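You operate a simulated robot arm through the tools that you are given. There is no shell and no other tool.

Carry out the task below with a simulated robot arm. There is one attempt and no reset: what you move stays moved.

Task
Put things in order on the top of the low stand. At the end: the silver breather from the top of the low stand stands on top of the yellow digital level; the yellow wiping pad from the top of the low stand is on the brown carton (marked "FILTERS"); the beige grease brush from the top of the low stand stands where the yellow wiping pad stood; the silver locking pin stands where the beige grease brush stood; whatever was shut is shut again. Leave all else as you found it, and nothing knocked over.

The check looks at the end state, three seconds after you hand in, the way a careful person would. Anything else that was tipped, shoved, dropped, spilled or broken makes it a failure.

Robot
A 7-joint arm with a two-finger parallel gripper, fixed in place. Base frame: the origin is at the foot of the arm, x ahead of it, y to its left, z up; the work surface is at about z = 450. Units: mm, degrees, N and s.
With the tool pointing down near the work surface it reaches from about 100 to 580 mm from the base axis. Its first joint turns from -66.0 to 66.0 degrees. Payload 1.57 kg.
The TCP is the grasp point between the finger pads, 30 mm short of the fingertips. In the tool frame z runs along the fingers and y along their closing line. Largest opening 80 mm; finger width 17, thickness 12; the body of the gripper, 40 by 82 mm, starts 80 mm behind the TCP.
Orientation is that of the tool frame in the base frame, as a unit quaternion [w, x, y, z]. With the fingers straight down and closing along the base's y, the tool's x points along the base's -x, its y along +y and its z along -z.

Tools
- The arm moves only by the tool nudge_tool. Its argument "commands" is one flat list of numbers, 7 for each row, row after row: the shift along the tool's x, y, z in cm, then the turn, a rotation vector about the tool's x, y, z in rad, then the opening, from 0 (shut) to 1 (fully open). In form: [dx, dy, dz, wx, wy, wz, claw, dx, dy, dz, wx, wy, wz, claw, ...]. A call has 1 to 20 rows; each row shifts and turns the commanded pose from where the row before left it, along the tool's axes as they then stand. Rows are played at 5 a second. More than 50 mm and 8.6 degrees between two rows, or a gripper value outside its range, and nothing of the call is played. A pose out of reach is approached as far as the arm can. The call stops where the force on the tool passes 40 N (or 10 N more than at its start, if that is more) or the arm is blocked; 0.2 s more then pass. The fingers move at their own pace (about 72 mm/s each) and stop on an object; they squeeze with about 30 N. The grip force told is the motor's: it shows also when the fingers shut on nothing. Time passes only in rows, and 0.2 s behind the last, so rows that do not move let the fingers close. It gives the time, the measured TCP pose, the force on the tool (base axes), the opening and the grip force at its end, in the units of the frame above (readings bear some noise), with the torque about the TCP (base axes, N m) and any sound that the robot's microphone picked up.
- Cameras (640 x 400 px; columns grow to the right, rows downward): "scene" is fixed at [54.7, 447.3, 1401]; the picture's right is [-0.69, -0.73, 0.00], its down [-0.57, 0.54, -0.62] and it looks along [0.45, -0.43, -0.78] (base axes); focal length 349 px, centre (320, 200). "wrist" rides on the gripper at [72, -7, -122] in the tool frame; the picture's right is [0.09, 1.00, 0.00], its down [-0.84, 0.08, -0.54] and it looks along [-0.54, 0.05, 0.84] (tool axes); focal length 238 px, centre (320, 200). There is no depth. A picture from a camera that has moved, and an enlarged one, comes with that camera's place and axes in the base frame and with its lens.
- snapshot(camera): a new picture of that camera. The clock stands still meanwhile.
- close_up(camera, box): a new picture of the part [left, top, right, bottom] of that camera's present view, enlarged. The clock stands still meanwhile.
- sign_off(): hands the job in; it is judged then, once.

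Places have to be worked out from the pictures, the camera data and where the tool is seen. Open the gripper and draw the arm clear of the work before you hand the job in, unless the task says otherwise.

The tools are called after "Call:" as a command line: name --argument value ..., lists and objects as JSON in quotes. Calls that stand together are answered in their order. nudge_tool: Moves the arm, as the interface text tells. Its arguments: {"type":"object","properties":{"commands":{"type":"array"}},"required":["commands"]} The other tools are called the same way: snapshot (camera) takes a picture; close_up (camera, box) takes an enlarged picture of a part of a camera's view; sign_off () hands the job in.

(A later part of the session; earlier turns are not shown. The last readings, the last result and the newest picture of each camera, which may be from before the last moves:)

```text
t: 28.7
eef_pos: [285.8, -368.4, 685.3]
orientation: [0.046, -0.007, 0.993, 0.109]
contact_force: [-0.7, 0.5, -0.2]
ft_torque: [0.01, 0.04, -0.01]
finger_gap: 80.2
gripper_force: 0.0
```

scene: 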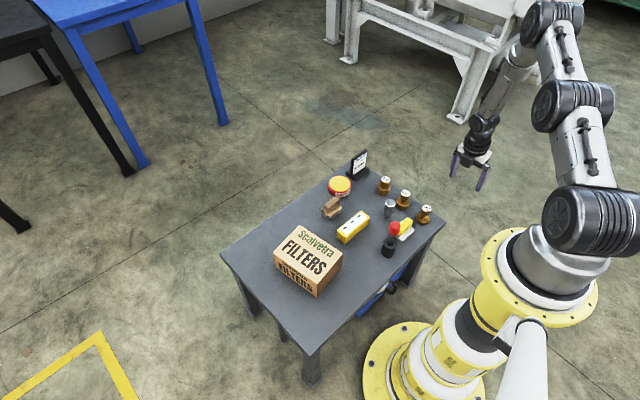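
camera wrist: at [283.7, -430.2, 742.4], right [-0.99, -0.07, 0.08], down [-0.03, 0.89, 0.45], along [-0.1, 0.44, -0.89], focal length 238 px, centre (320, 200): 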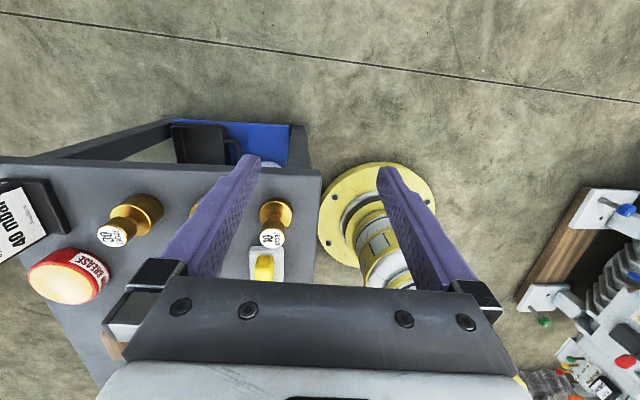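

I'll correct the remaining tilt and fly across to a view in front of the carton.

Call:
nudge_tool --commands '[0, 1, -1, 0.109, 0.046, 0.007, 1, 0, 1, -1, 0.109, 0.046, 0.007, 1, 0, 4.2, 0, 0, 0, 0, 1, 0, 4.2, 0, 0, 0, 0, 1, 0, 4.2, 0, 0, 0, 0, 1, 0, 4.2, 0, 0, 0, 0, 1, 0, 4.2, 0, 0, 0, 0, 1, 0, 4.2, 0, 0, 0, 0, 1, 0, 4.2, 0, 0, 0, 0, 1, 0, 4.2, 0, 0, 0, 0, 1, 0, 4.2, 0, 0, 0, 0, 1, 0, 4.2, 0, 0, 0, 0, 1]'

Call:
snapshot --camera "wrist"

```text
t: 31.3
eef_pos: [282.8, 70.3, 706.0]
orientation: [-0.001, 0.0, 1.0, 0.001]
contact_force: [0.1, -0.3, -0.4]
ft_torque: [0.02, 0.05, -0.04]
finger_gap: 79.8
gripper_force: 0.0
```

```text
taken
camera wrist: at [211.2, 63.9, 827.0], right [-0.09, 1.0, 0.0], down [0.84, 0.08, 0.54], along [0.54, 0.05, -0.84], focal length 238 px, centre (320, 200)
```

wrist: 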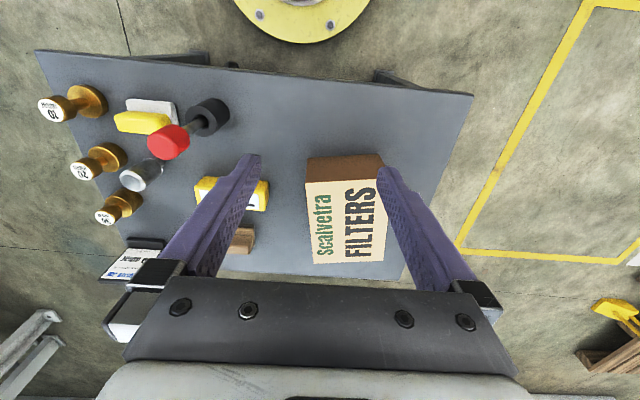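

Call:
close_up --camera "wrist" --box '[270, 130, 430, 280]'

Call:
close_up --camera "wrist" --box '[30, 60, 250, 200]'

```text
2.67 times, centred on (350, 205) of wrist
camera zoom: at [211.2, 63.9, 827.0], right [-0.09, 1.0, 0.0], down [0.84, 0.08, 0.54], along [0.54, 0.05, -0.84], focal length 636 px, centre (240, 187)
```

zoom: 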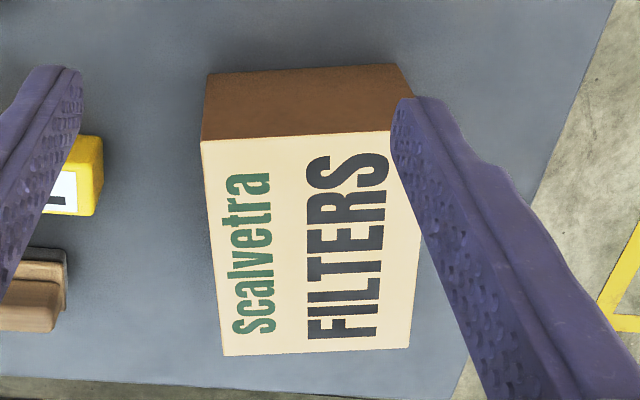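

```text
2.86 times, centred on (140, 130) of wrist
camera zoom: at [211.2, 63.9, 827.0], right [-0.09, 1.0, 0.0], down [0.84, 0.08, 0.54], along [0.54, 0.05, -0.84], focal length 681 px, centre (834, 400)
```

zoom: 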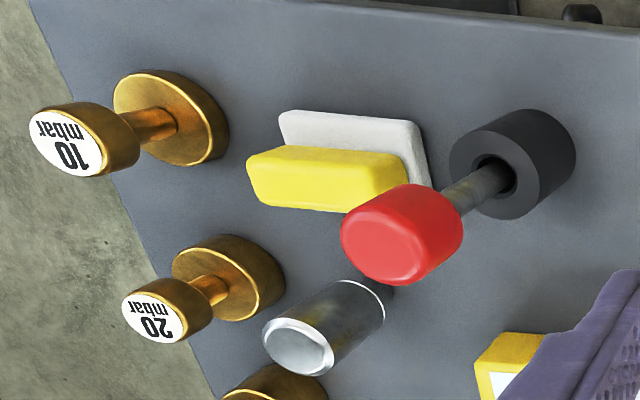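

The carton looks solid with no flaps. I'll scan the rest of the fixed view in enlarged pieces for any other silver object.

Call:
close_up --camera "scene" --box '[0, 200, 320, 400]'

Call:
close_up --camera "scene" --box '[320, 200, 640, 400]'

Call:
close_up --camera "scene" --box '[320, 160, 400, 210]'

Call:
close_up --camera "scene" --box '[220, 250, 340, 390]'

```text
2.00 times, centred on (160, 300) of scene
camera zoom: at [54.8, 447.3, 1401.0], right [-0.69, -0.73, 0.0], down [-0.57, 0.54, -0.62], along [0.45, -0.43, -0.78], focal length 697 px, centre (640, 0)
```

zoom: 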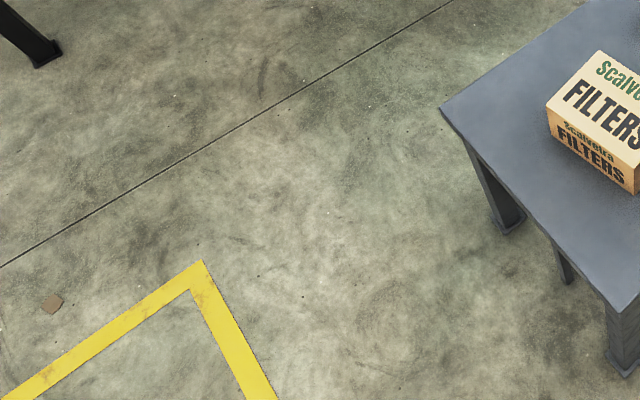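

```text
2.00 times, centred on (480, 300) of scene
camera zoom: at [54.8, 447.3, 1401.0], right [-0.69, -0.73, 0.0], down [-0.57, 0.54, -0.62], along [0.45, -0.43, -0.78], focal length 697 px, centre (0, 0)
```

zoom: 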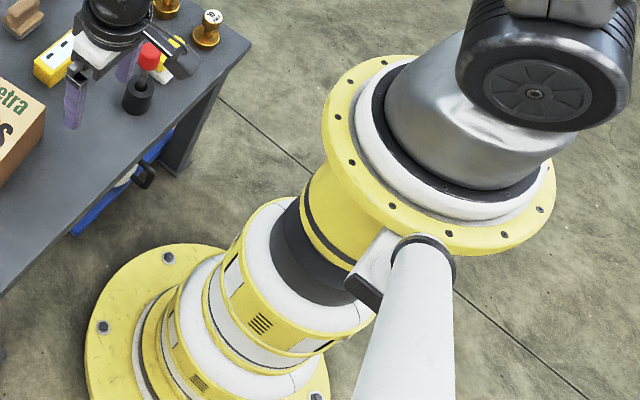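

```text
8.00 times, centred on (360, 185) of scene
camera zoom: at [54.8, 447.3, 1401.0], right [-0.69, -0.73, 0.0], down [-0.57, 0.54, -0.62], along [0.45, -0.43, -0.78], focal length 2789 px, centre (0, 320)
```

zoom: 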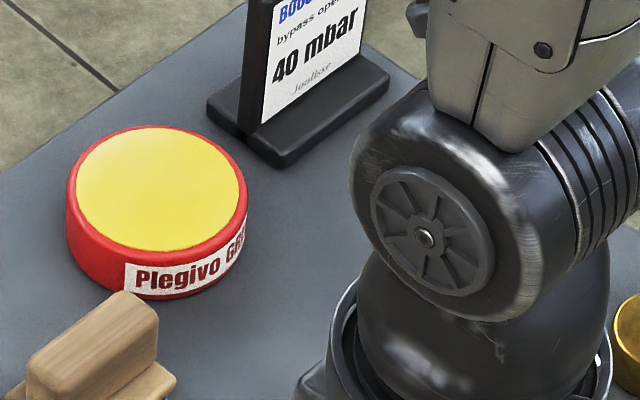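

```text
2.86 times, centred on (280, 320) of scene
camera zoom: at [54.8, 447.3, 1401.0], right [-0.69, -0.73, 0.0], down [-0.57, 0.54, -0.62], along [0.45, -0.43, -0.78], focal length 996 px, centre (434, -143)
```

zoom: 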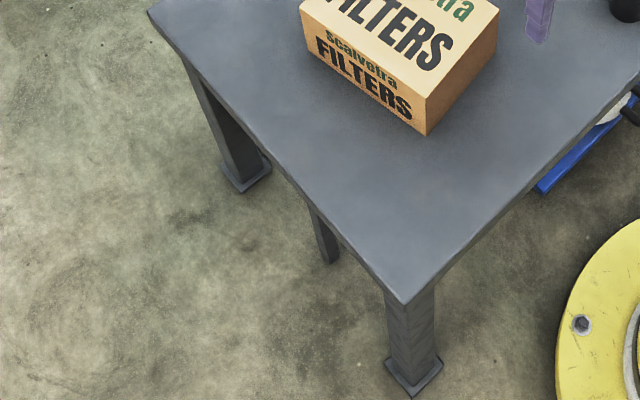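

Nothing else silver is in view. I'll go take a closer, lower look at the silver object on the stool from outside the front-left corner of the stand.

Call:
nudge_tool --commands '[0, 4.7, 0, 0, 0, 0, 1, 0, 4.7, 0, 0, 0, 0, 1, 0, 4.7, 0, 0, 0, 0, 1, 0, 4.7, 0, 0, 0, 0, 1, 0, 4.7, 0, 0, 0, 0, 1, 0, 4.7, 0, 0, 0, 0, 1, 0, 4.7, 0, 0, 0, 0, 1, 0, 0, 0, 0, 0, 0.1396, 1, 0, 0, 0, 0, 0, 0.1396, 1, 0, 0, 0, 0, 0, 0.1396, 1, 0, 0, 0, 0, 0, 0.1396, 1, 0, 0, 0, 0, 0, 0.1396, 1, 0, 0, 0, 0, 0, 0.1396, 1, 0, 0, 0, 0, 0, 0.1396, 1]'

Call:
nudge_tool --commands '[0, 0, 4.5, 0, 0, 0, 1, 0, 0, 4.5, 0, 0, 0, 1, 0, 0, 4.5, 0, 0, 0, 1, 0, 0, 4.5, 0, 0, 0, 1, 0, 0, 4.5, 0, 0, 0, 1]'

Call:
snapshot --camera "wrist"

Call:
snapshot --camera "scene"

```text
t: 34.3
eef_pos: [285.3, 399.5, 709.8]
orientation: [0.0, 0.471, 0.882, 0.001]
contact_force: [-0.2, -0.1, -0.3]
ft_torque: [0.02, 0.04, 0.0]
finger_gap: 80.3
gripper_force: 0.0
```

```text
t: 35.5
eef_pos: [285.3, 398.3, 481.3]
orientation: [-0.001, 0.469, 0.883, 0.002]
contact_force: [-0.6, -0.5, -0.3]
ft_torque: [0.0, 0.01, 0.01]
finger_gap: 80.1
gripper_force: 0.2
```

```text
taken
camera wrist: at [239.3, 453.3, 603.4], right [0.77, 0.63, 0.0], down [0.53, -0.65, 0.54], along [0.34, -0.42, -0.84], focal length 238 px, centre (320, 200)
```

wrist: 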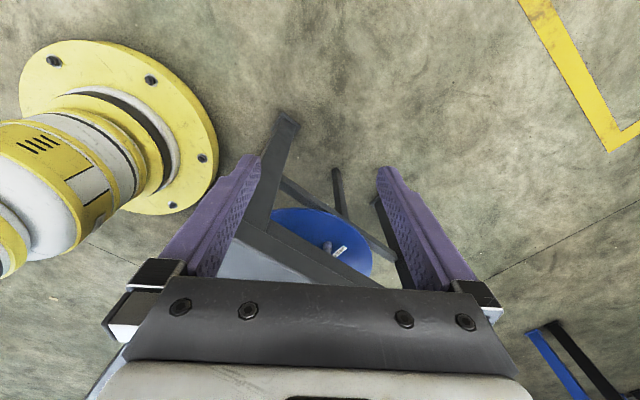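

```text
taken
```

scene: 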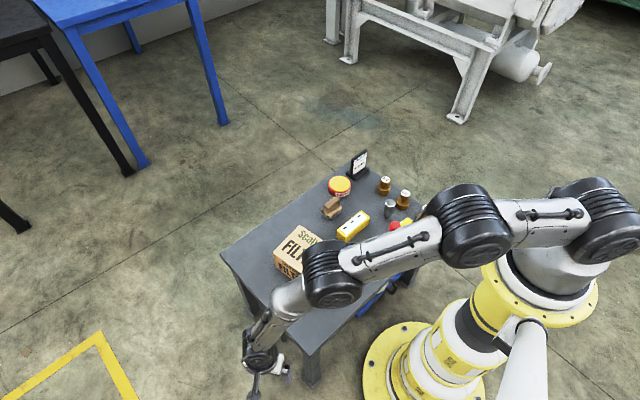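

I can see the stool and the silver object. Going lower by 120 mm outside the stand's left edge for a flatter view.

Call:
nudge_tool --commands '[0, 0, 4.0, 0, 0, 0, 1, 0, 0, 4.0, 0, 0, 0, 1, 0, 0, 4.0, 0, 0, 0, 1]'

Call:
snapshot --camera "wrist"

Call:
close_up --camera "wrist" --box '[240, 150, 400, 290]'

```text
t: 36.3
eef_pos: [282.7, 401.1, 362.9]
orientation: [-0.001, 0.468, 0.883, 0.002]
contact_force: [0.1, 0.3, 0.3]
ft_torque: [-0.01, 0.01, -0.01]
finger_gap: 80.0
gripper_force: 0.0
```

```text
taken
camera wrist: at [237.3, 456.0, 486.0], right [0.77, 0.63, 0.0], down [0.53, -0.65, 0.54], along [0.34, -0.41, -0.84], focal length 238 px, centre (320, 200)
```

wrist: 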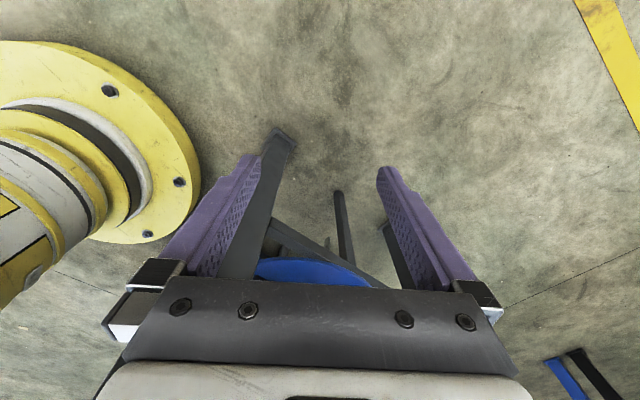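

```text
2.86 times, centred on (320, 220) of wrist
camera zoom: at [237.3, 456.0, 486.0], right [0.77, 0.63, 0.0], down [0.53, -0.65, 0.54], along [0.34, -0.41, -0.84], focal length 681 px, centre (320, 143)
```

zoom: 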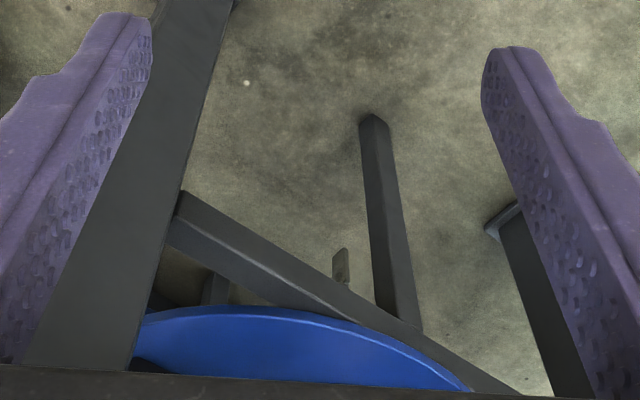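

The gripper body blocks the view, so I'll tilt the fingers toward the stand to raise the camera's line of sight.

Call:
nudge_tool --commands '[0, 0, 0, 0, -0.14, 0, 1, 0, 0, 0, 0, -0.14, 0, 1, 0, 0, 0, 0, -0.14, 0, 1]'

Call:
snapshot --camera "wrist"

Call:
close_up --camera "wrist" --box '[240, 80, 400, 260]'

```text
t: 37.1
eef_pos: [267.0, 362.7, 384.5]
orientation: [0.183, 0.459, 0.864, -0.097]
contact_force: [-0.2, 0.4, 1.0]
ft_torque: [0.0, -0.02, 0.01]
finger_gap: 80.1
gripper_force: 0.1
out of reach, approached as far as the arm can: row 1, 2, 3
```

```text
taken
camera wrist: at [196.5, 454.3, 466.7], right [0.78, 0.63, -0.04], down [0.37, -0.41, 0.83], along [0.51, -0.66, -0.55], focal length 238 px, centre (320, 200)
```

wrist: 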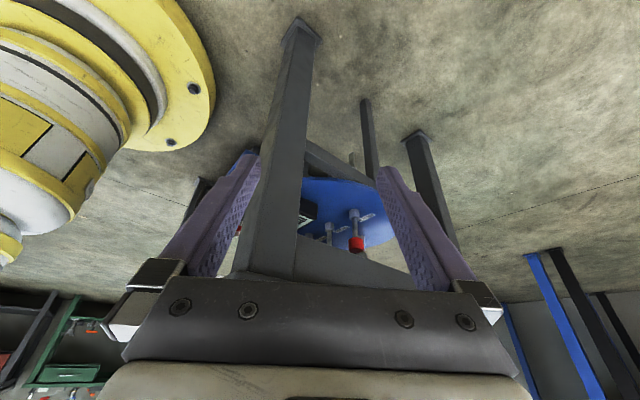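

```text
2.22 times, centred on (320, 170) of wrist
camera zoom: at [196.5, 454.3, 466.7], right [0.78, 0.63, -0.04], down [0.37, -0.41, 0.83], along [0.51, -0.66, -0.55], focal length 530 px, centre (320, 267)
```

zoom: 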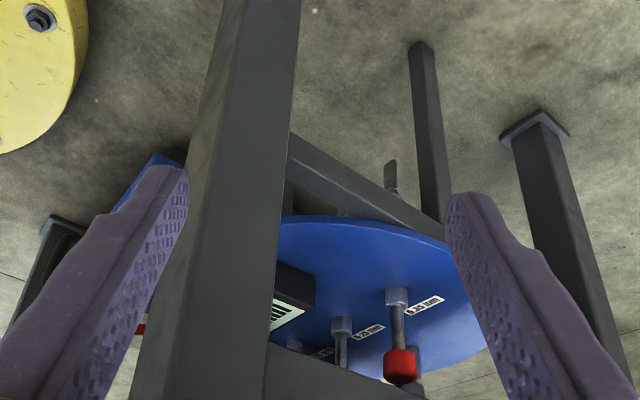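

On the stool there are several labelled gauge pins with caps beside the display — a separate set. I'll enlarge to identify them.

Call:
close_up --camera "wrist" --box '[290, 170, 400, 260]'

Call:
close_up --camera "wrist" --box '[180, 130, 320, 270]'

```text
4.44 times, centred on (345, 215) of wrist
camera zoom: at [196.5, 454.3, 466.7], right [0.78, 0.63, -0.04], down [0.37, -0.41, 0.83], along [0.51, -0.66, -0.55], focal length 1059 px, centre (209, 133)
```

zoom: 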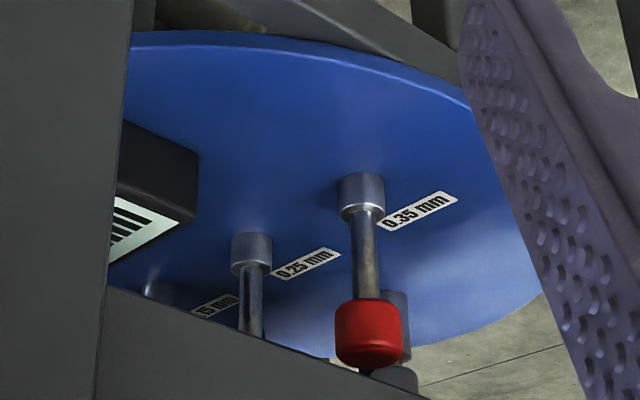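

```text
2.86 times, centred on (250, 200) of wrist
camera zoom: at [196.5, 454.3, 466.7], right [0.78, 0.63, -0.04], down [0.37, -0.41, 0.83], along [0.51, -0.66, -0.55], focal length 681 px, centre (520, 200)
```

zoom: 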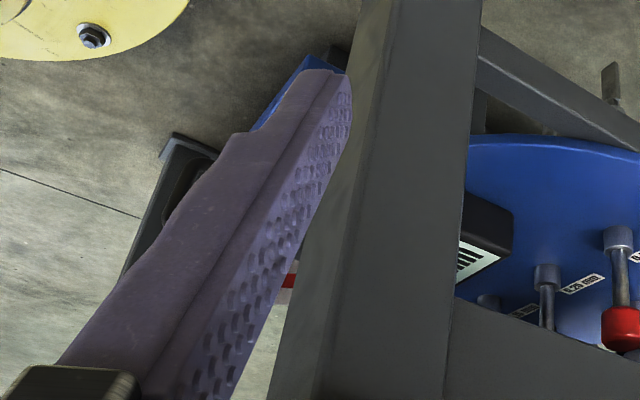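

These are three labelled levers for some other apparatus, so not the pin. I'll rise clear and next inspect the carton's other faces and the breather up close.

Call:
nudge_tool --commands '[-1.84, 0, -4.11, 0, 0, 0, 1, -1.84, 0, -4.11, 0, 0, 0, 1, -1.84, 0, -4.11, 0, 0, 0, 1, -1.84, 0, -4.11, 0, 0, 0, 1, -1.84, 0, -4.11, 0, 0, 0, 1, -1.84, 0, -4.11, 0, 0, 0, 1, -1.84, 0, -4.11, 0, 0, 0, 1, 0, 0, 0, 0, 0.14, 0, 1, 0, 0, 0, 0, 0.14, 0, 1, 0, 0, 0, 0, 0.14, 0, 1]'

Call:
snapshot --camera "scene"

```text
t: 39.3
eef_pos: [266.3, 361.7, 699.4]
orientation: [0.0, 0.469, 0.883, 0.002]
contact_force: [1.0, -1.0, 0.7]
ft_torque: [-0.01, 0.02, 0.02]
finger_gap: 80.0
gripper_force: 0.1
```

```text
taken
```

scene: 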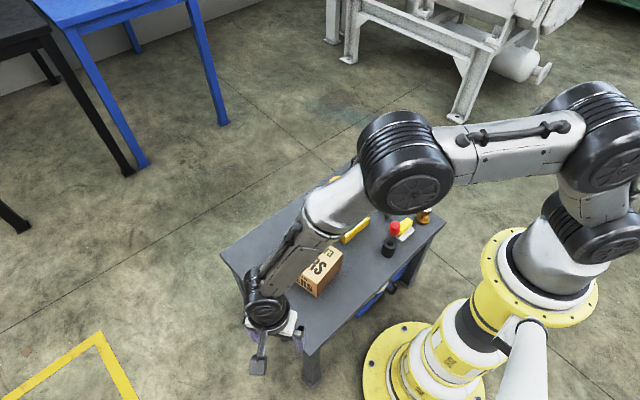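

I'll return to looking along +x and go to the right part of the stand to see the breather and surroundings close up.

Call:
nudge_tool --commands '[0, 0, 0, 0, 0, -0.1396, 1, 0, 0, 0, 0, 0, -0.1396, 1, 0, 0, 0, 0, 0, -0.1396, 1, 0, 0, 0, 0, 0, -0.1396, 1, 0, 0, 0, 0, 0, -0.1396, 1, 0, 0, 0, 0, 0, -0.1396, 1, 0, 0, 0, 0, 0, -0.1396, 1, -0.5, -4.5, 0, 0, 0, 0, 1, -0.5, -4.5, 0, 0, 0, 0, 1, -0.5, -4.5, 0, 0, 0, 0, 1, -0.5, -4.5, 0, 0, 0, 0, 1, -0.5, -4.5, 0, 0, 0, 0, 1, -0.5, -4.5, 0, 0, 0, 0, 1, -0.5, -4.5, 0, 0, 0, 0, 1, -0.5, -4.5, 0, 0, 0, 0, 1, -0.5, -4.5, 0, 0, 0, 0, 1, -0.5, -4.5, 0, 0, 0, 0, 1, -0.5, -4.5, 0, 0, 0, 0, 1]'

Call:
snapshot --camera "wrist"

```text
t: 43.1
eef_pos: [322.4, -134.8, 698.1]
orientation: [-0.001, -0.002, 1.0, 0.0]
contact_force: [0.2, 0.3, 0.3]
ft_torque: [0.0, 0.01, 0.01]
finger_gap: 80.0
gripper_force: 0.1
```

```text
taken
camera wrist: at [250.8, -142.0, 820.0], right [-0.1, 1.0, 0.0], down [0.84, 0.08, 0.54], along [0.54, 0.05, -0.84], focal length 238 px, centre (320, 200)
```

wrist: 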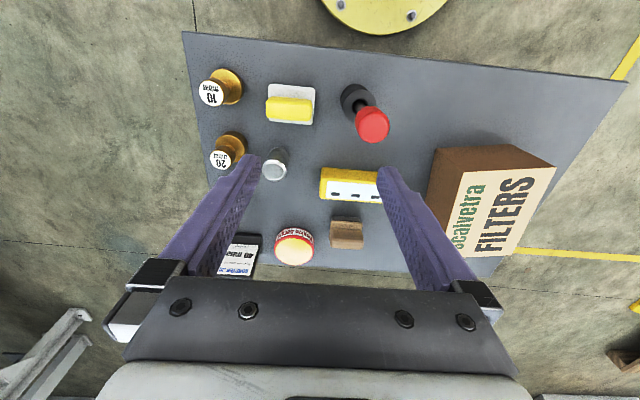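

Good overall view from above. I'll enlarge for details and measurements.

Call:
close_up --camera "wrist" --box '[190, 50, 400, 190]'

Call:
close_up --camera "wrist" --box '[210, 140, 400, 280]'

Call:
close_up --camera "wrist" --box '[400, 120, 580, 270]'

```text
2.86 times, centred on (295, 120) of wrist
camera zoom: at [250.8, -142.0, 820.0], right [-0.1, 1.0, 0.0], down [0.84, 0.08, 0.54], along [0.54, 0.05, -0.84], focal length 681 px, centre (391, 429)
```

zoom: 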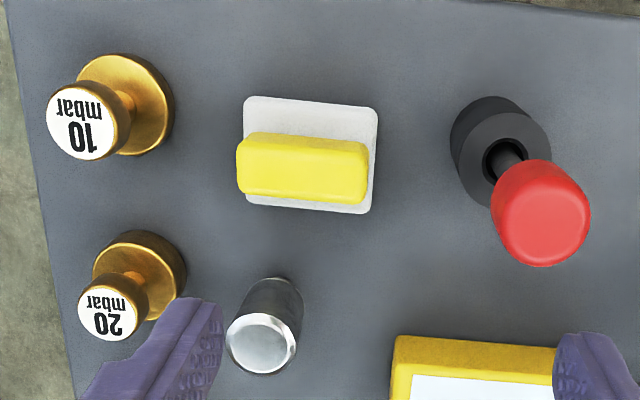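

```text
2.86 times, centred on (305, 210) of wrist
camera zoom: at [250.8, -142.0, 820.0], right [-0.1, 1.0, 0.0], down [0.84, 0.08, 0.54], along [0.54, 0.05, -0.84], focal length 681 px, centre (363, 171)
```

zoom: 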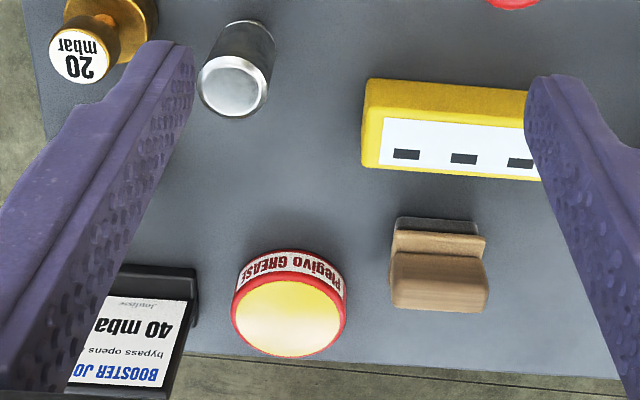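

```text
2.67 times, centred on (490, 195) of wrist
camera zoom: at [250.8, -142.0, 820.0], right [-0.1, 1.0, 0.0], down [0.84, 0.08, 0.54], along [0.54, 0.05, -0.84], focal length 636 px, centre (-133, 213)
```

zoom: 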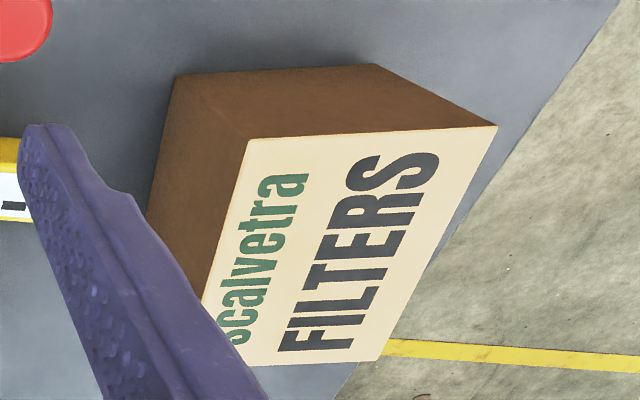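

The carton's visible faces are solid. I'll look into the bins beneath from the right-front corner, turning the view diagonally.

Call:
nudge_tool --commands '[0.3, -4.3, 0, 0, 0, 0, 1, 0.3, -4.3, 0, 0, 0, 0, 1, 0.3, -4.3, 0, 0, 0, 0, 1, 0.3, -4.3, 0, 0, 0, 0, 1, 0.3, -4.3, 0, 0, 0, 0, 1, 0.3, -4.3, 0, 0, 0, 0, 1, 0, 0, 0, 0, 0, -0.14, 1, 0, 0, 0, 0, 0, -0.14, 1, 0, 0, 0, 0, 0, -0.14, 1, 0, 0, 0, 0, 0, -0.14, 1, 0, 0, 0, 0, 0, -0.14, 1]'

Call:
nudge_tool --commands '[0, 0, 4.3, 0, 0, 0, 1, 0, 0, 4.3, 0, 0, 0, 1, 0, 0, 4.3, 0, 0, 0, 1, 0, 0, 4.3, 0, 0, 0, 1, 0, 0, 4.3, 0, 0, 0, 1]'

Call:
snapshot --camera "wrist"

Call:
snapshot --camera "scene"

```text
t: 45.5
eef_pos: [305.0, -390.7, 698.1]
orientation: [0.001, -0.345, 0.939, 0.0]
contact_force: [-0.3, 0.3, 0.4]
ft_torque: [-0.03, 0.02, -0.01]
finger_gap: 79.9
gripper_force: 0.0
```

```text
t: 46.7
eef_pos: [306.9, -391.0, 484.3]
orientation: [0.001, -0.344, 0.939, 0.001]
contact_force: [1.0, -0.8, 0.1]
ft_torque: [0.04, 0.0, 0.0]
finger_gap: 79.9
gripper_force: 0.1
```

```text
taken
camera wrist: at [255.4, -442.2, 606.0], right [-0.71, 0.7, 0.0], down [0.59, 0.6, 0.54], along [0.38, 0.39, -0.84], focal length 238 px, centre (320, 200)
```

wrist: 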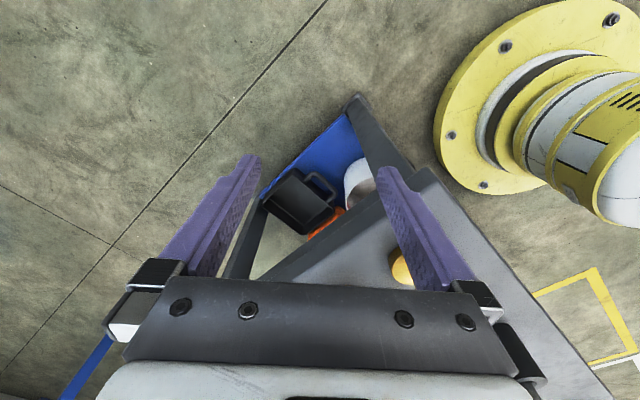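

```text
taken
```

scene: 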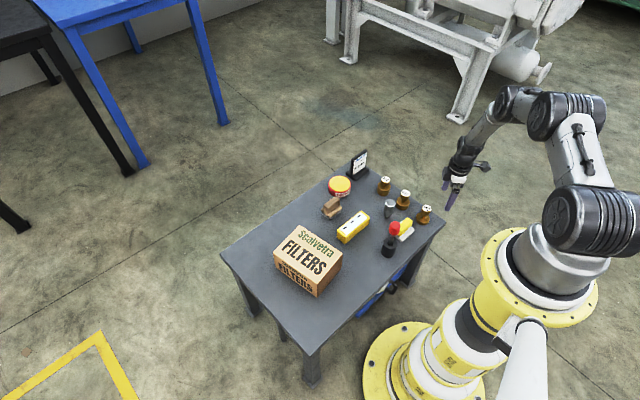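

Call:
close_up --camera "wrist" --box '[230, 90, 430, 280]'

Call:
close_up --camera "wrist" --box '[250, 150, 360, 240]'

```text
2.11 times, centred on (330, 185) of wrist
camera zoom: at [255.4, -442.2, 606.0], right [-0.71, 0.7, 0.0], down [0.59, 0.6, 0.54], along [0.38, 0.39, -0.84], focal length 502 px, centre (299, 232)
```

zoom: 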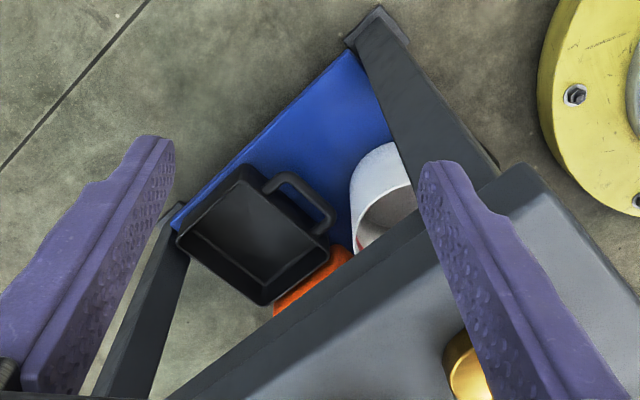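

```text
4.44 times, centred on (305, 195) of wrist
camera zoom: at [255.4, -442.2, 606.0], right [-0.71, 0.7, 0.0], down [0.59, 0.6, 0.54], along [0.38, 0.39, -0.84], focal length 1059 px, centre (387, 222)
```

zoom: 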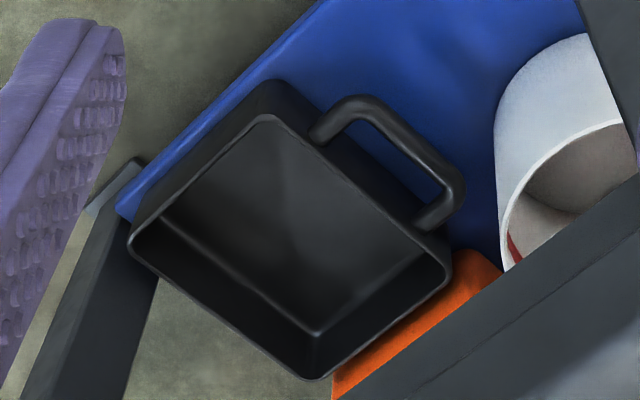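

The black bin is empty; these are just stowed jugs. I'll get a low, grazing view of the stand's front face (under the top's overhang) from this corner to check for a drawer there.

Call:
nudge_tool --commands '[2.67, 2.26, 2.5, 0, 0, 0, 1, 2.67, 2.26, 2.5, 0, 0, 0, 1, 0, 0, 0, 0, -0.14, 0, 1, 0, 0, 0, 0, -0.14, 0, 1, 0, 0, 0, 0, -0.14, 0, 1]'

Call:
snapshot --camera "wrist"

Call:
snapshot --camera "scene"

```text
t: 47.9
eef_pos: [281.0, -367.7, 432.4]
orientation: [0.196, -0.337, 0.918, 0.074]
contact_force: [-1.3, -0.8, -0.4]
ft_torque: [-0.06, 0.04, 0.08]
finger_gap: 79.8
gripper_force: 0.1
out of reach, approached as far as the arm can: row 4, 5
```

```text
taken
camera wrist: at [196.5, -448.3, 514.7], right [-0.71, 0.71, -0.04], down [0.36, 0.41, 0.84], along [0.61, 0.58, -0.55], focal length 238 px, centre (320, 200)
```

wrist: 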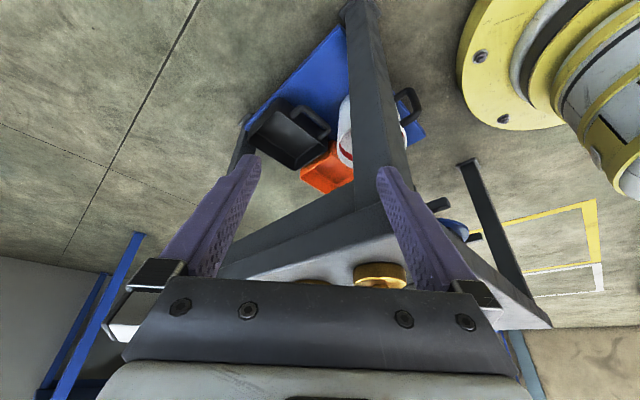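

```text
taken
```

scene: 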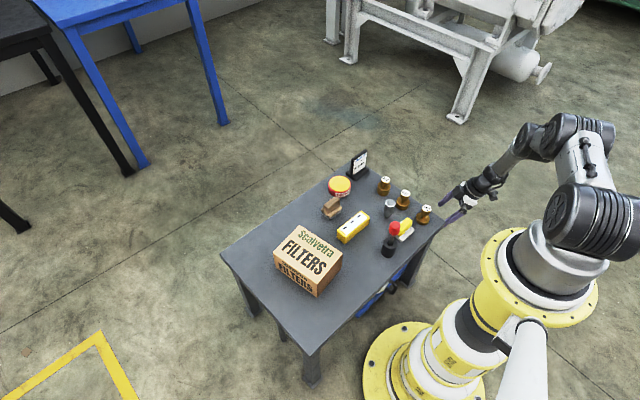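

I notice dark protrusions at the front below the edge, near (438,205) and (475,237). Enlarging.

Call:
close_up --camera "wrist" --box '[380, 150, 520, 280]'

Call:
close_up --camera "wrist" --box '[220, 80, 440, 230]'

```text
3.08 times, centred on (450, 215) of wrist
camera zoom: at [196.5, -448.3, 514.7], right [-0.71, 0.71, -0.04], down [0.36, 0.41, 0.84], along [0.61, 0.58, -0.55], focal length 733 px, centre (-80, 154)
```

zoom: 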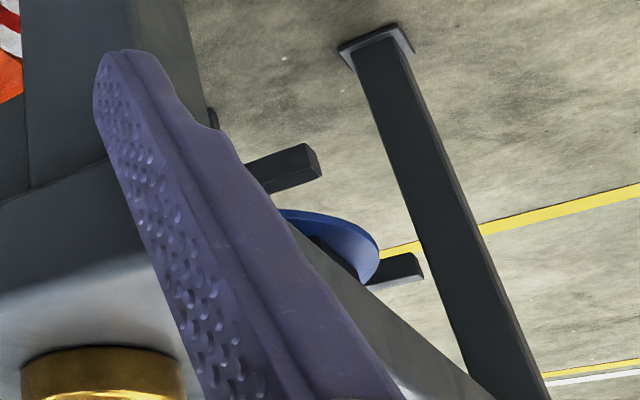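

```text
2.67 times, centred on (330, 155) of wrist
camera zoom: at [196.5, -448.3, 514.7], right [-0.71, 0.71, -0.04], down [0.36, 0.41, 0.84], along [0.61, 0.58, -0.55], focal length 636 px, centre (293, 320)
```

zoom: 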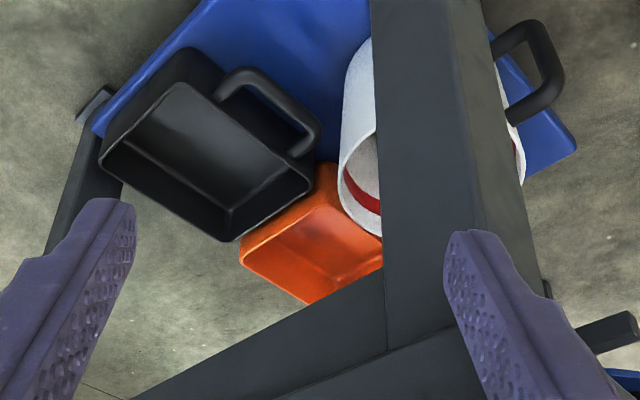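

Those are just stool feet, and both jugs and the mug are empty. So the pin must be on or in something on the top. I'll rise, straighten, and go look at the carton's far faces and the tin from behind.

Call:
nudge_tool --commands '[-1.84, 0, -4.11, 0, 0, 0, 1, -1.84, 0, -4.11, 0, 0, 0, 1, -1.84, 0, -4.11, 0, 0, 0, 1, -1.84, 0, -4.11, 0, 0, 0, 1, -1.84, 0, -4.11, 0, 0, 0, 1, -1.84, 0, -4.11, 0, 0, 0, 1, -1.84, 0, -4.11, 0, 0, 0, 1, 0, 0, 0, 0, 0.14, 0, 1, 0, 0, 0, 0, 0.14, 0, 1, 0, 0, 0, 0, 0.14, 0, 1, 0, 0, 0, 0, 0, 0.14, 1, 0, 0, 0, 0, 0, 0.14, 1, 0, 0, 0, 0, 0, 0.14, 1, 0, 0, 0, 0, 0, 0.14, 1, 0, 0, 0, 0, 0, 0.14, 1]'

```text
t: 51.1
eef_pos: [283.1, -367.2, 746.8]
orientation: [0.0, 0.0, 1.0, 0.002]
contact_force: [0.6, -1.0, -0.1]
ft_torque: [0.0, 0.01, 0.02]
finger_gap: 80.0
gripper_force: 0.0
out of reach, approached as far as the arm can: row 3
```

Now over to above the far-right part of the stand to inspect the tin and brush from closer.

Call:
nudge_tool --commands '[-2.7, 2.9, 0.8, 0, 0, 0, 1, -2.7, 2.9, 0.8, 0, 0, 0, 1, -2.7, 2.9, 0.8, 0, 0, 0, 1, -2.7, 2.9, 0.8, 0, 0, 0, 1, -2.7, 2.9, 0.8, 0, 0, 0, 1, -2.7, 2.9, 0.8, 0, 0, 0, 1, -2.7, 2.9, 0.8, 0, 0, 0, 1, -2.7, 2.9, 0.8, 0, 0, 0, 1]'

Call:
snapshot --camera "wrist"

Call:
close_up --camera "wrist" --box '[230, 60, 400, 200]'

```text
t: 52.9
eef_pos: [500.3, -134.5, 684.8]
orientation: [-0.001, -0.001, 1.0, 0.001]
contact_force: [1.1, -0.3, 0.0]
ft_torque: [-0.01, -0.03, 0.01]
finger_gap: 80.1
gripper_force: 0.0
```

```text
taken
camera wrist: at [427.8, -141.7, 807.5], right [-0.09, 1.0, 0.0], down [0.84, 0.08, 0.54], along [0.54, 0.05, -0.84], focal length 238 px, centre (320, 200)
```

wrist: 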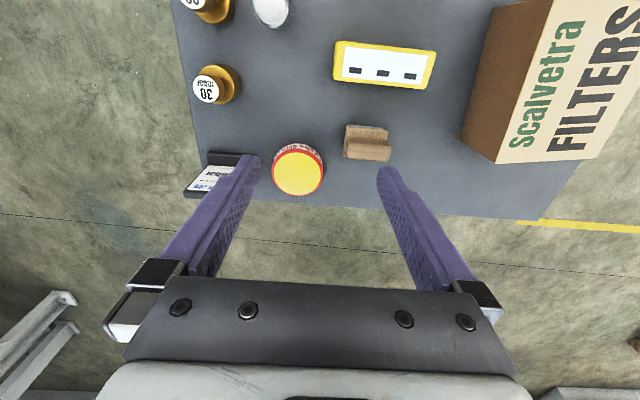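

```text
2.86 times, centred on (315, 130) of wrist
camera zoom: at [427.8, -141.7, 807.5], right [-0.09, 1.0, 0.0], down [0.84, 0.08, 0.54], along [0.54, 0.05, -0.84], focal length 681 px, centre (334, 400)
```

zoom: 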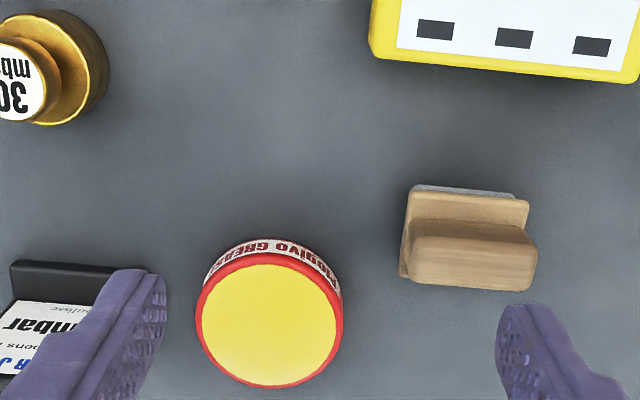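

The tin is open, filled with yellow grease — not a hiding place. Now I'll rotate the wrist to look back toward the carton's far side.

Call:
nudge_tool --commands '[0, 1, 0, 0, 0, -0.1386, 1, 0, 1, 0, 0, 0, -0.1386, 1, 0, 1, 0, 0, 0, -0.1386, 1, 0, 1, 0, 0, 0, -0.1386, 1, 0, 0, 0, 0, 0, -0.1386, 1, 0, 0, 0, 0, 0, -0.1386, 1, 0, 0, 0, 0, 0, -0.1386, 1, 0, 0, 0, 0, 0, -0.1386, 1, 0, 0, 0, 0, 0, -0.1386, 1, 0, 0, 0, 0, 0, -0.1386, 1, 0, 0, 0, 0, 0, -0.1386, 1, 0, 0, 0, 0, 0, -0.1386, 1, 0, 0, 0, 0, 0, -0.1386, 1, 0, 0, 0, 0, 0, -0.1386, 1, 0, 0, 0, 0, 0, -0.1386, 1, 0, 0, 0, 0, 0, -0.1386, 1, 0, 0, 0, 0, 0, -0.1386, 1]'

Call:
snapshot --camera "wrist"

```text
t: 56.5
eef_pos: [491.1, -96.4, 684.4]
orientation: [-0.001, 0.925, -0.381, -0.001]
contact_force: [-0.4, 0.5, -0.9]
ft_torque: [0.0, -0.01, 0.02]
finger_gap: 80.0
gripper_force: 0.0
```

```text
taken
camera wrist: at [546.7, -142.4, 806.3], right [-0.64, -0.77, 0.0], down [-0.65, 0.53, 0.54], along [-0.42, 0.35, -0.84], focal length 238 px, centre (320, 200)
```

wrist: 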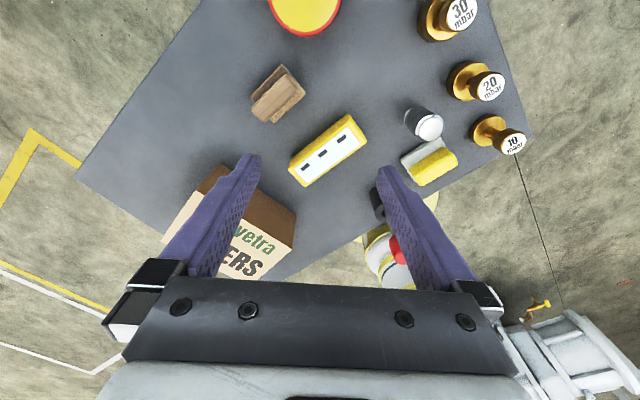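

The wrist can turn this far. I'll shift +y to bring the carton's far faces into the gap between the fingers.

Call:
nudge_tool --commands '[0, -4.5, 0, 0, 0, 0, 1, 0, -4.5, 0, 0, 0, 0, 1, 1.0, 0, 0, 0, -0.14, 0, 1]'

Call:
snapshot --camera "wrist"

Call:
close_up --camera "wrist" --box '[200, 80, 400, 270]'

```text
t: 57.3
eef_pos: [562.7, -39.8, 683.3]
orientation: [-0.029, 0.922, -0.381, -0.065]
contact_force: [-0.1, 0.1, 0.1]
ft_torque: [0.0, 0.0, 0.04]
finger_gap: 79.8
gripper_force: 0.0
```

```text
taken
camera wrist: at [629.0, -97.3, 793.7], right [-0.64, -0.77, -0.02], down [-0.59, 0.47, 0.66], along [-0.5, 0.43, -0.76], focal length 238 px, centre (320, 200)
```

wrist: 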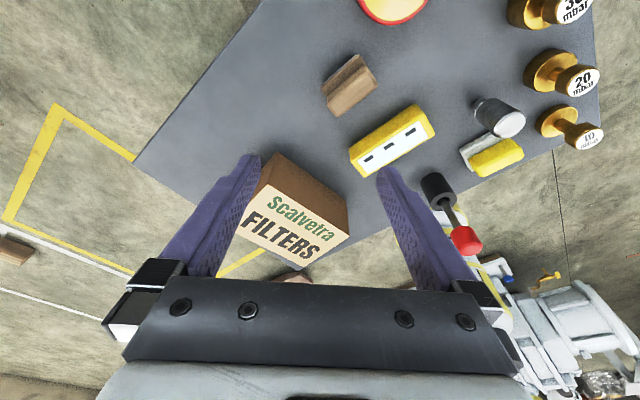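

```text
2.11 times, centred on (300, 175) of wrist
camera zoom: at [629.0, -97.3, 793.7], right [-0.64, -0.77, -0.02], down [-0.59, 0.47, 0.66], along [-0.5, 0.43, -0.76], focal length 502 px, centre (362, 253)
```

zoom: 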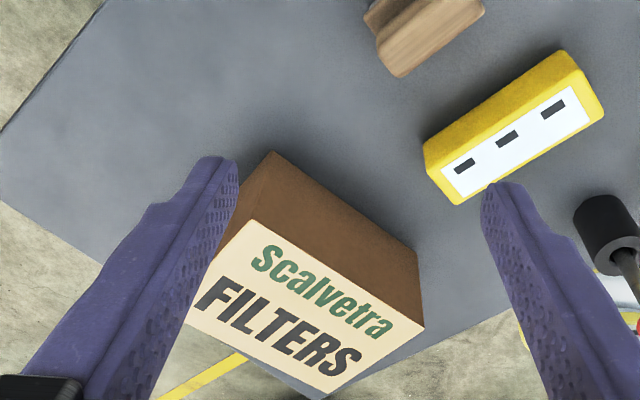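

The carton is plain on all sides, so the pin isn't inside it. Perhaps it is under one of the objects to be moved; I'll begin with the known moves. First I turn the wrist back and go above the breather at about (398,−190).

Call:
nudge_tool --commands '[0, 0, 0, 0.0098, 0.0044, 0.1384, 1, 0, 0, 0, 0.0098, 0.0044, 0.1384, 1, 0, 0, 0, 0.0098, 0.0044, 0.1384, 1, 0, 0, 0, 0.0098, 0.0044, 0.1384, 1, 0, 0, 0, 0.0098, 0.0044, 0.1384, 1, 0, 0, 0, 0.0098, 0.0044, 0.1384, 1, 0, 0, 0, 0.0098, 0.0044, 0.1384, 1, 0, 0, 0, 0.0098, 0.0044, 0.1384, 1, 0, 0, 0, 0.0098, 0.0044, 0.1384, 1, 0, 0, 0, 0.0098, 0.0044, 0.1384, 1, 0, 0, 0, 0.0098, 0.0044, 0.1384, 1, 0, 0, 0, 0.0098, 0.0044, 0.1384, 1, 0, 0, 0, 0.0098, 0.0044, 0.1384, 1, 0, 0, 0, 0.0098, 0.0044, 0.1384, 1, 0, 0, 0, 0.0098, 0.0044, 0.1384, 1, 0, 0, 0, 0.0098, 0.0044, 0.1384, 1, 0, 0, 0, 0.0098, 0.0044, 0.1384, 1]'

```text
t: 60.9
eef_pos: [562.1, -39.1, 684.7]
orientation: [-0.001, 0.002, 1.0, -0.002]
contact_force: [0.1, -0.9, -0.4]
ft_torque: [0.01, 0.02, 0.0]
finger_gap: 80.0
gripper_force: 0.0
```

Now to a vantage just behind the level and breather for precise measurement.

Call:
nudge_tool --commands '[3.84, -1.62, 0, 0.001, 0, 0, 1, 3.84, -1.62, 0, 0, 0, 0, 1, 3.84, -1.62, 0, 0, 0, 0, 1, 3.84, -1.62, 0, 0, 0, 0, 1, 3.84, -1.62, 0, 0, 0, 0, 1]'

Call:
snapshot --camera "wrist"

Call:
close_up --camera "wrist" --box '[220, 30, 400, 180]'

```text
t: 62.1
eef_pos: [371.0, -120.8, 687.3]
orientation: [0.0, 0.0, 1.0, -0.002]
contact_force: [-0.5, -0.2, 0.4]
ft_torque: [-0.02, 0.01, -0.04]
finger_gap: 80.2
gripper_force: 0.1
```

```text
taken
camera wrist: at [298.6, -126.6, 808.2], right [-0.09, 1.0, 0.0], down [0.84, 0.08, 0.54], along [0.54, 0.05, -0.84], focal length 238 px, centre (320, 200)
```

wrist: 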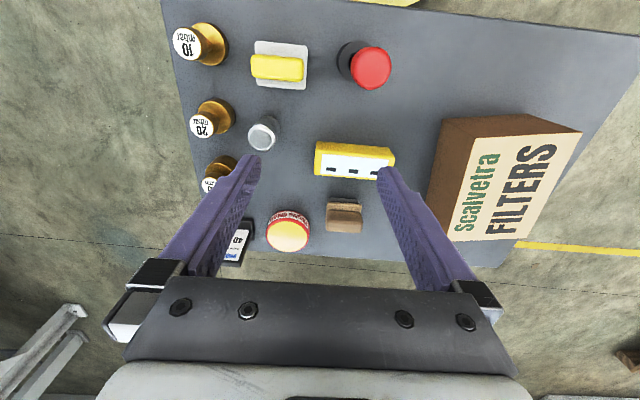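

```text
2.67 times, centred on (310, 105) of wrist
camera zoom: at [298.6, -126.6, 808.2], right [-0.09, 1.0, 0.0], down [0.84, 0.08, 0.54], along [0.54, 0.05, -0.84], focal length 636 px, centre (347, 453)
```

zoom: 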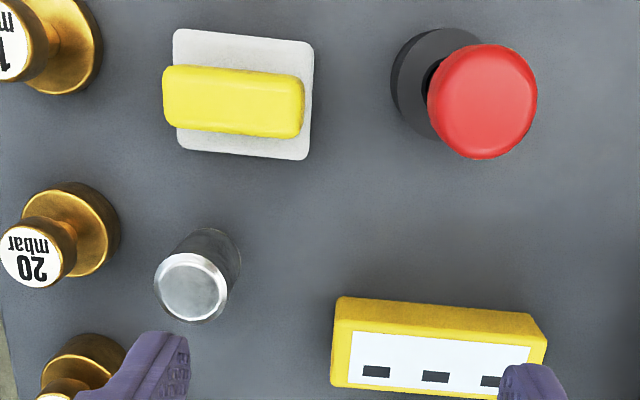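

Breather confirmed at about (399,−191), top z≈522. I'll enlarge the level for its exact shape and the pad.

Call:
close_up --camera "wrist" --box '[300, 125, 410, 195]'

Call:
close_up --camera "scene" --box '[325, 195, 385, 255]'

Call:
close_up --camera "wrist" --box '[235, 30, 325, 100]'

```text
5.71 times, centred on (355, 160) of wrist
camera zoom: at [298.6, -126.6, 808.2], right [-0.09, 1.0, 0.0], down [0.84, 0.08, 0.54], along [0.54, 0.05, -0.84], focal length 1362 px, centre (120, 429)
```

zoom: 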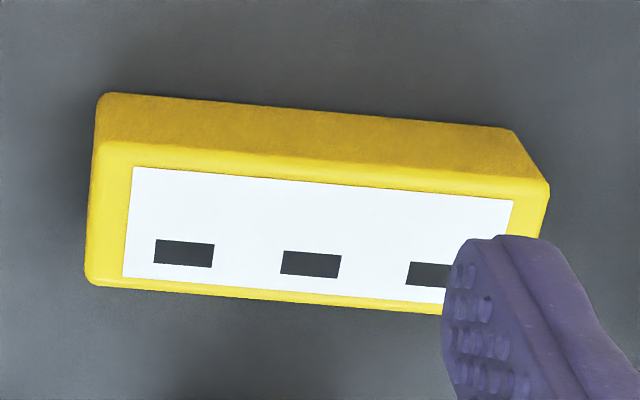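

```text
6.67 times, centred on (355, 225) of scene
camera zoom: at [54.7, 447.4, 1401.0], right [-0.69, -0.73, 0.0], down [-0.57, 0.54, -0.62], along [0.45, -0.43, -0.78], focal length 2324 px, centre (87, 33)
```

zoom: 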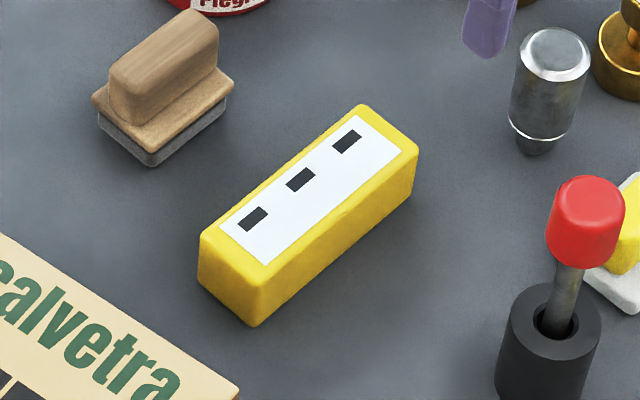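

```text
5.71 times, centred on (280, 65) of wrist
camera zoom: at [298.6, -126.6, 808.2], right [-0.09, 1.0, 0.0], down [0.84, 0.08, 0.54], along [0.54, 0.05, -0.84], focal length 1362 px, centre (549, 971)
```

zoom: 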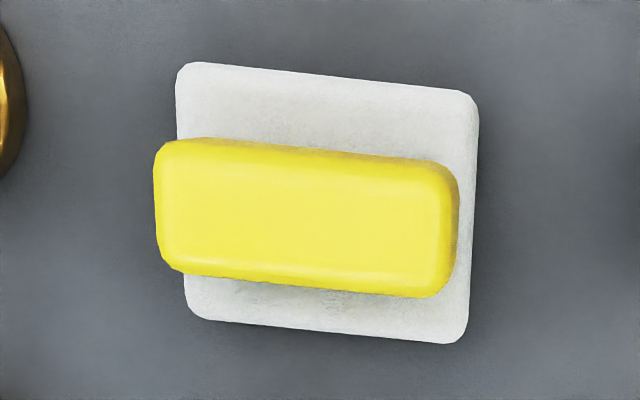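

The level spans x 422–460, y −122…−8 with top z≈487; the pad's plate is centred near (325,−176), its handle ~22 mm wide along x with top z≈480. Now I descend over the breather with the fingers opened to ~64 mm.

Call:
nudge_tool --commands '[-0.93, -2.33, 2.0, 0, 0, 0, 0.8, -0.93, -2.33, 2.9, 0, 0, 0, 0.8, -0.93, -2.33, 2.9, 0, 0, 0, 0.8, 0, 0, 0, 0, 0, 0, 0.8]'

Call:
snapshot --camera "wrist"

Call:
close_up --camera "scene" --box '[340, 150, 440, 240]'

```text
t: 63.1
eef_pos: [397.7, -191.7, 609.1]
orientation: [-0.001, 0.0, 1.0, -0.001]
contact_force: [-0.2, 0.4, 0.0]
ft_torque: [-0.03, 0.03, 0.01]
finger_gap: 64.0
gripper_force: 0.1
```

```text
taken
camera wrist: at [326.0, -197.4, 731.4], right [-0.09, 1.0, 0.0], down [0.84, 0.08, 0.54], along [0.54, 0.05, -0.84], focal length 238 px, centre (320, 200)
```

wrist: 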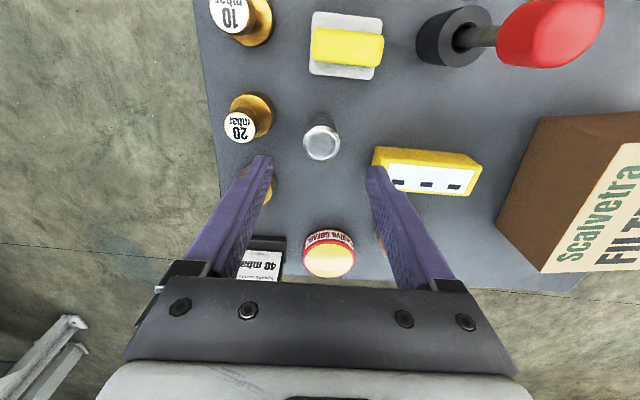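

```text
4.44 times, centred on (390, 195) of scene
camera zoom: at [54.8, 447.3, 1401.0], right [-0.69, -0.73, 0.0], down [-0.57, 0.54, -0.62], along [0.45, -0.43, -0.78], focal length 1549 px, centre (9, 222)
```

zoom: 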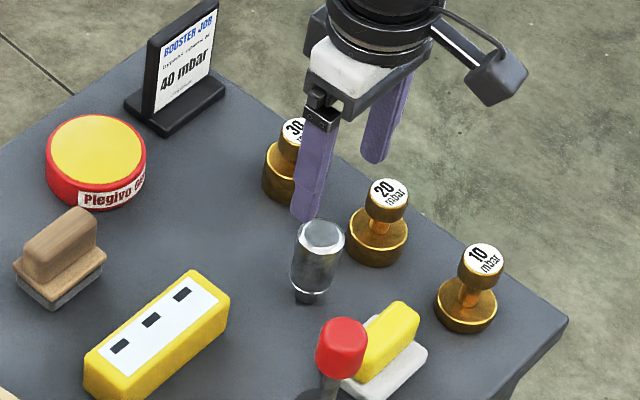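

The breather is centred between the fingers at ≈(397.5,−190.5). Descending straight to z≈500.

Call:
nudge_tool --commands '[0, 0.1, 3.0, 0, 0, 0, 0.8, 0, 0, 3.0, 0, 0, 0, 0.8, 0, 0, 3.0, 0, 0, 0, 0.8, 0, 0, 1.9, 0, 0, 0, 0.8]'

Call:
snapshot --camera "wrist"

Call:
close_up --camera "scene" --box '[340, 150, 440, 240]'

```text
t: 64.1
eef_pos: [397.8, -191.5, 498.9]
orientation: [0.0, -0.001, 1.0, -0.002]
contact_force: [0.3, -0.2, -0.3]
ft_torque: [0.0, 0.0, 0.03]
finger_gap: 64.2
gripper_force: 0.1
```

```text
taken
camera wrist: at [325.1, -198.0, 621.1], right [-0.09, 1.0, 0.0], down [0.84, 0.08, 0.54], along [0.54, 0.05, -0.84], focal length 238 px, centre (320, 200)
```

wrist: 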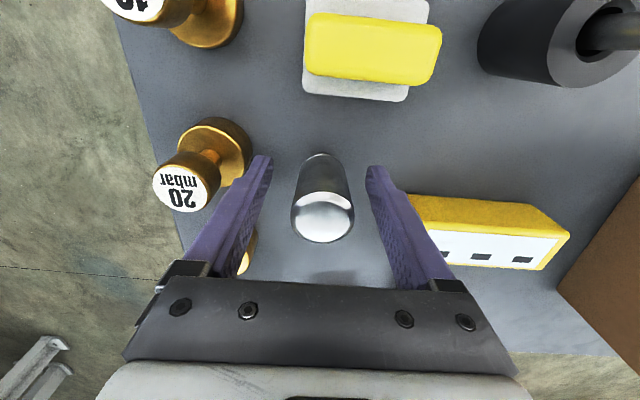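

```text
4.44 times, centred on (390, 195) of scene
camera zoom: at [54.7, 447.3, 1401.0], right [-0.69, -0.73, 0.0], down [-0.57, 0.54, -0.62], along [0.45, -0.43, -0.78], focal length 1549 px, centre (9, 222)
```

zoom: 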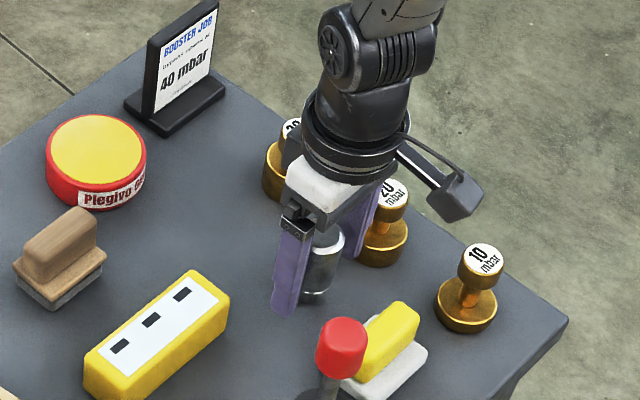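

The breather is nicely between the pads. Closing the gripper.

Call:
nudge_tool --commands '[0, 0, 0, 0, 0, 0, 0.5, 0, 0, 0, 0, 0, 0, 0, 0, 0, 0, 0, 0, 0, 0, 0, 0, 0, 0, 0, 0, 0]'

```text
t: 65.1
eef_pos: [396.2, -191.2, 499.5]
orientation: [-0.001, -0.001, 1.0, -0.002]
contact_force: [-0.5, 0.3, -0.5]
ft_torque: [-0.03, 0.03, 0.02]
finger_gap: 32.0
gripper_force: 30.4
```

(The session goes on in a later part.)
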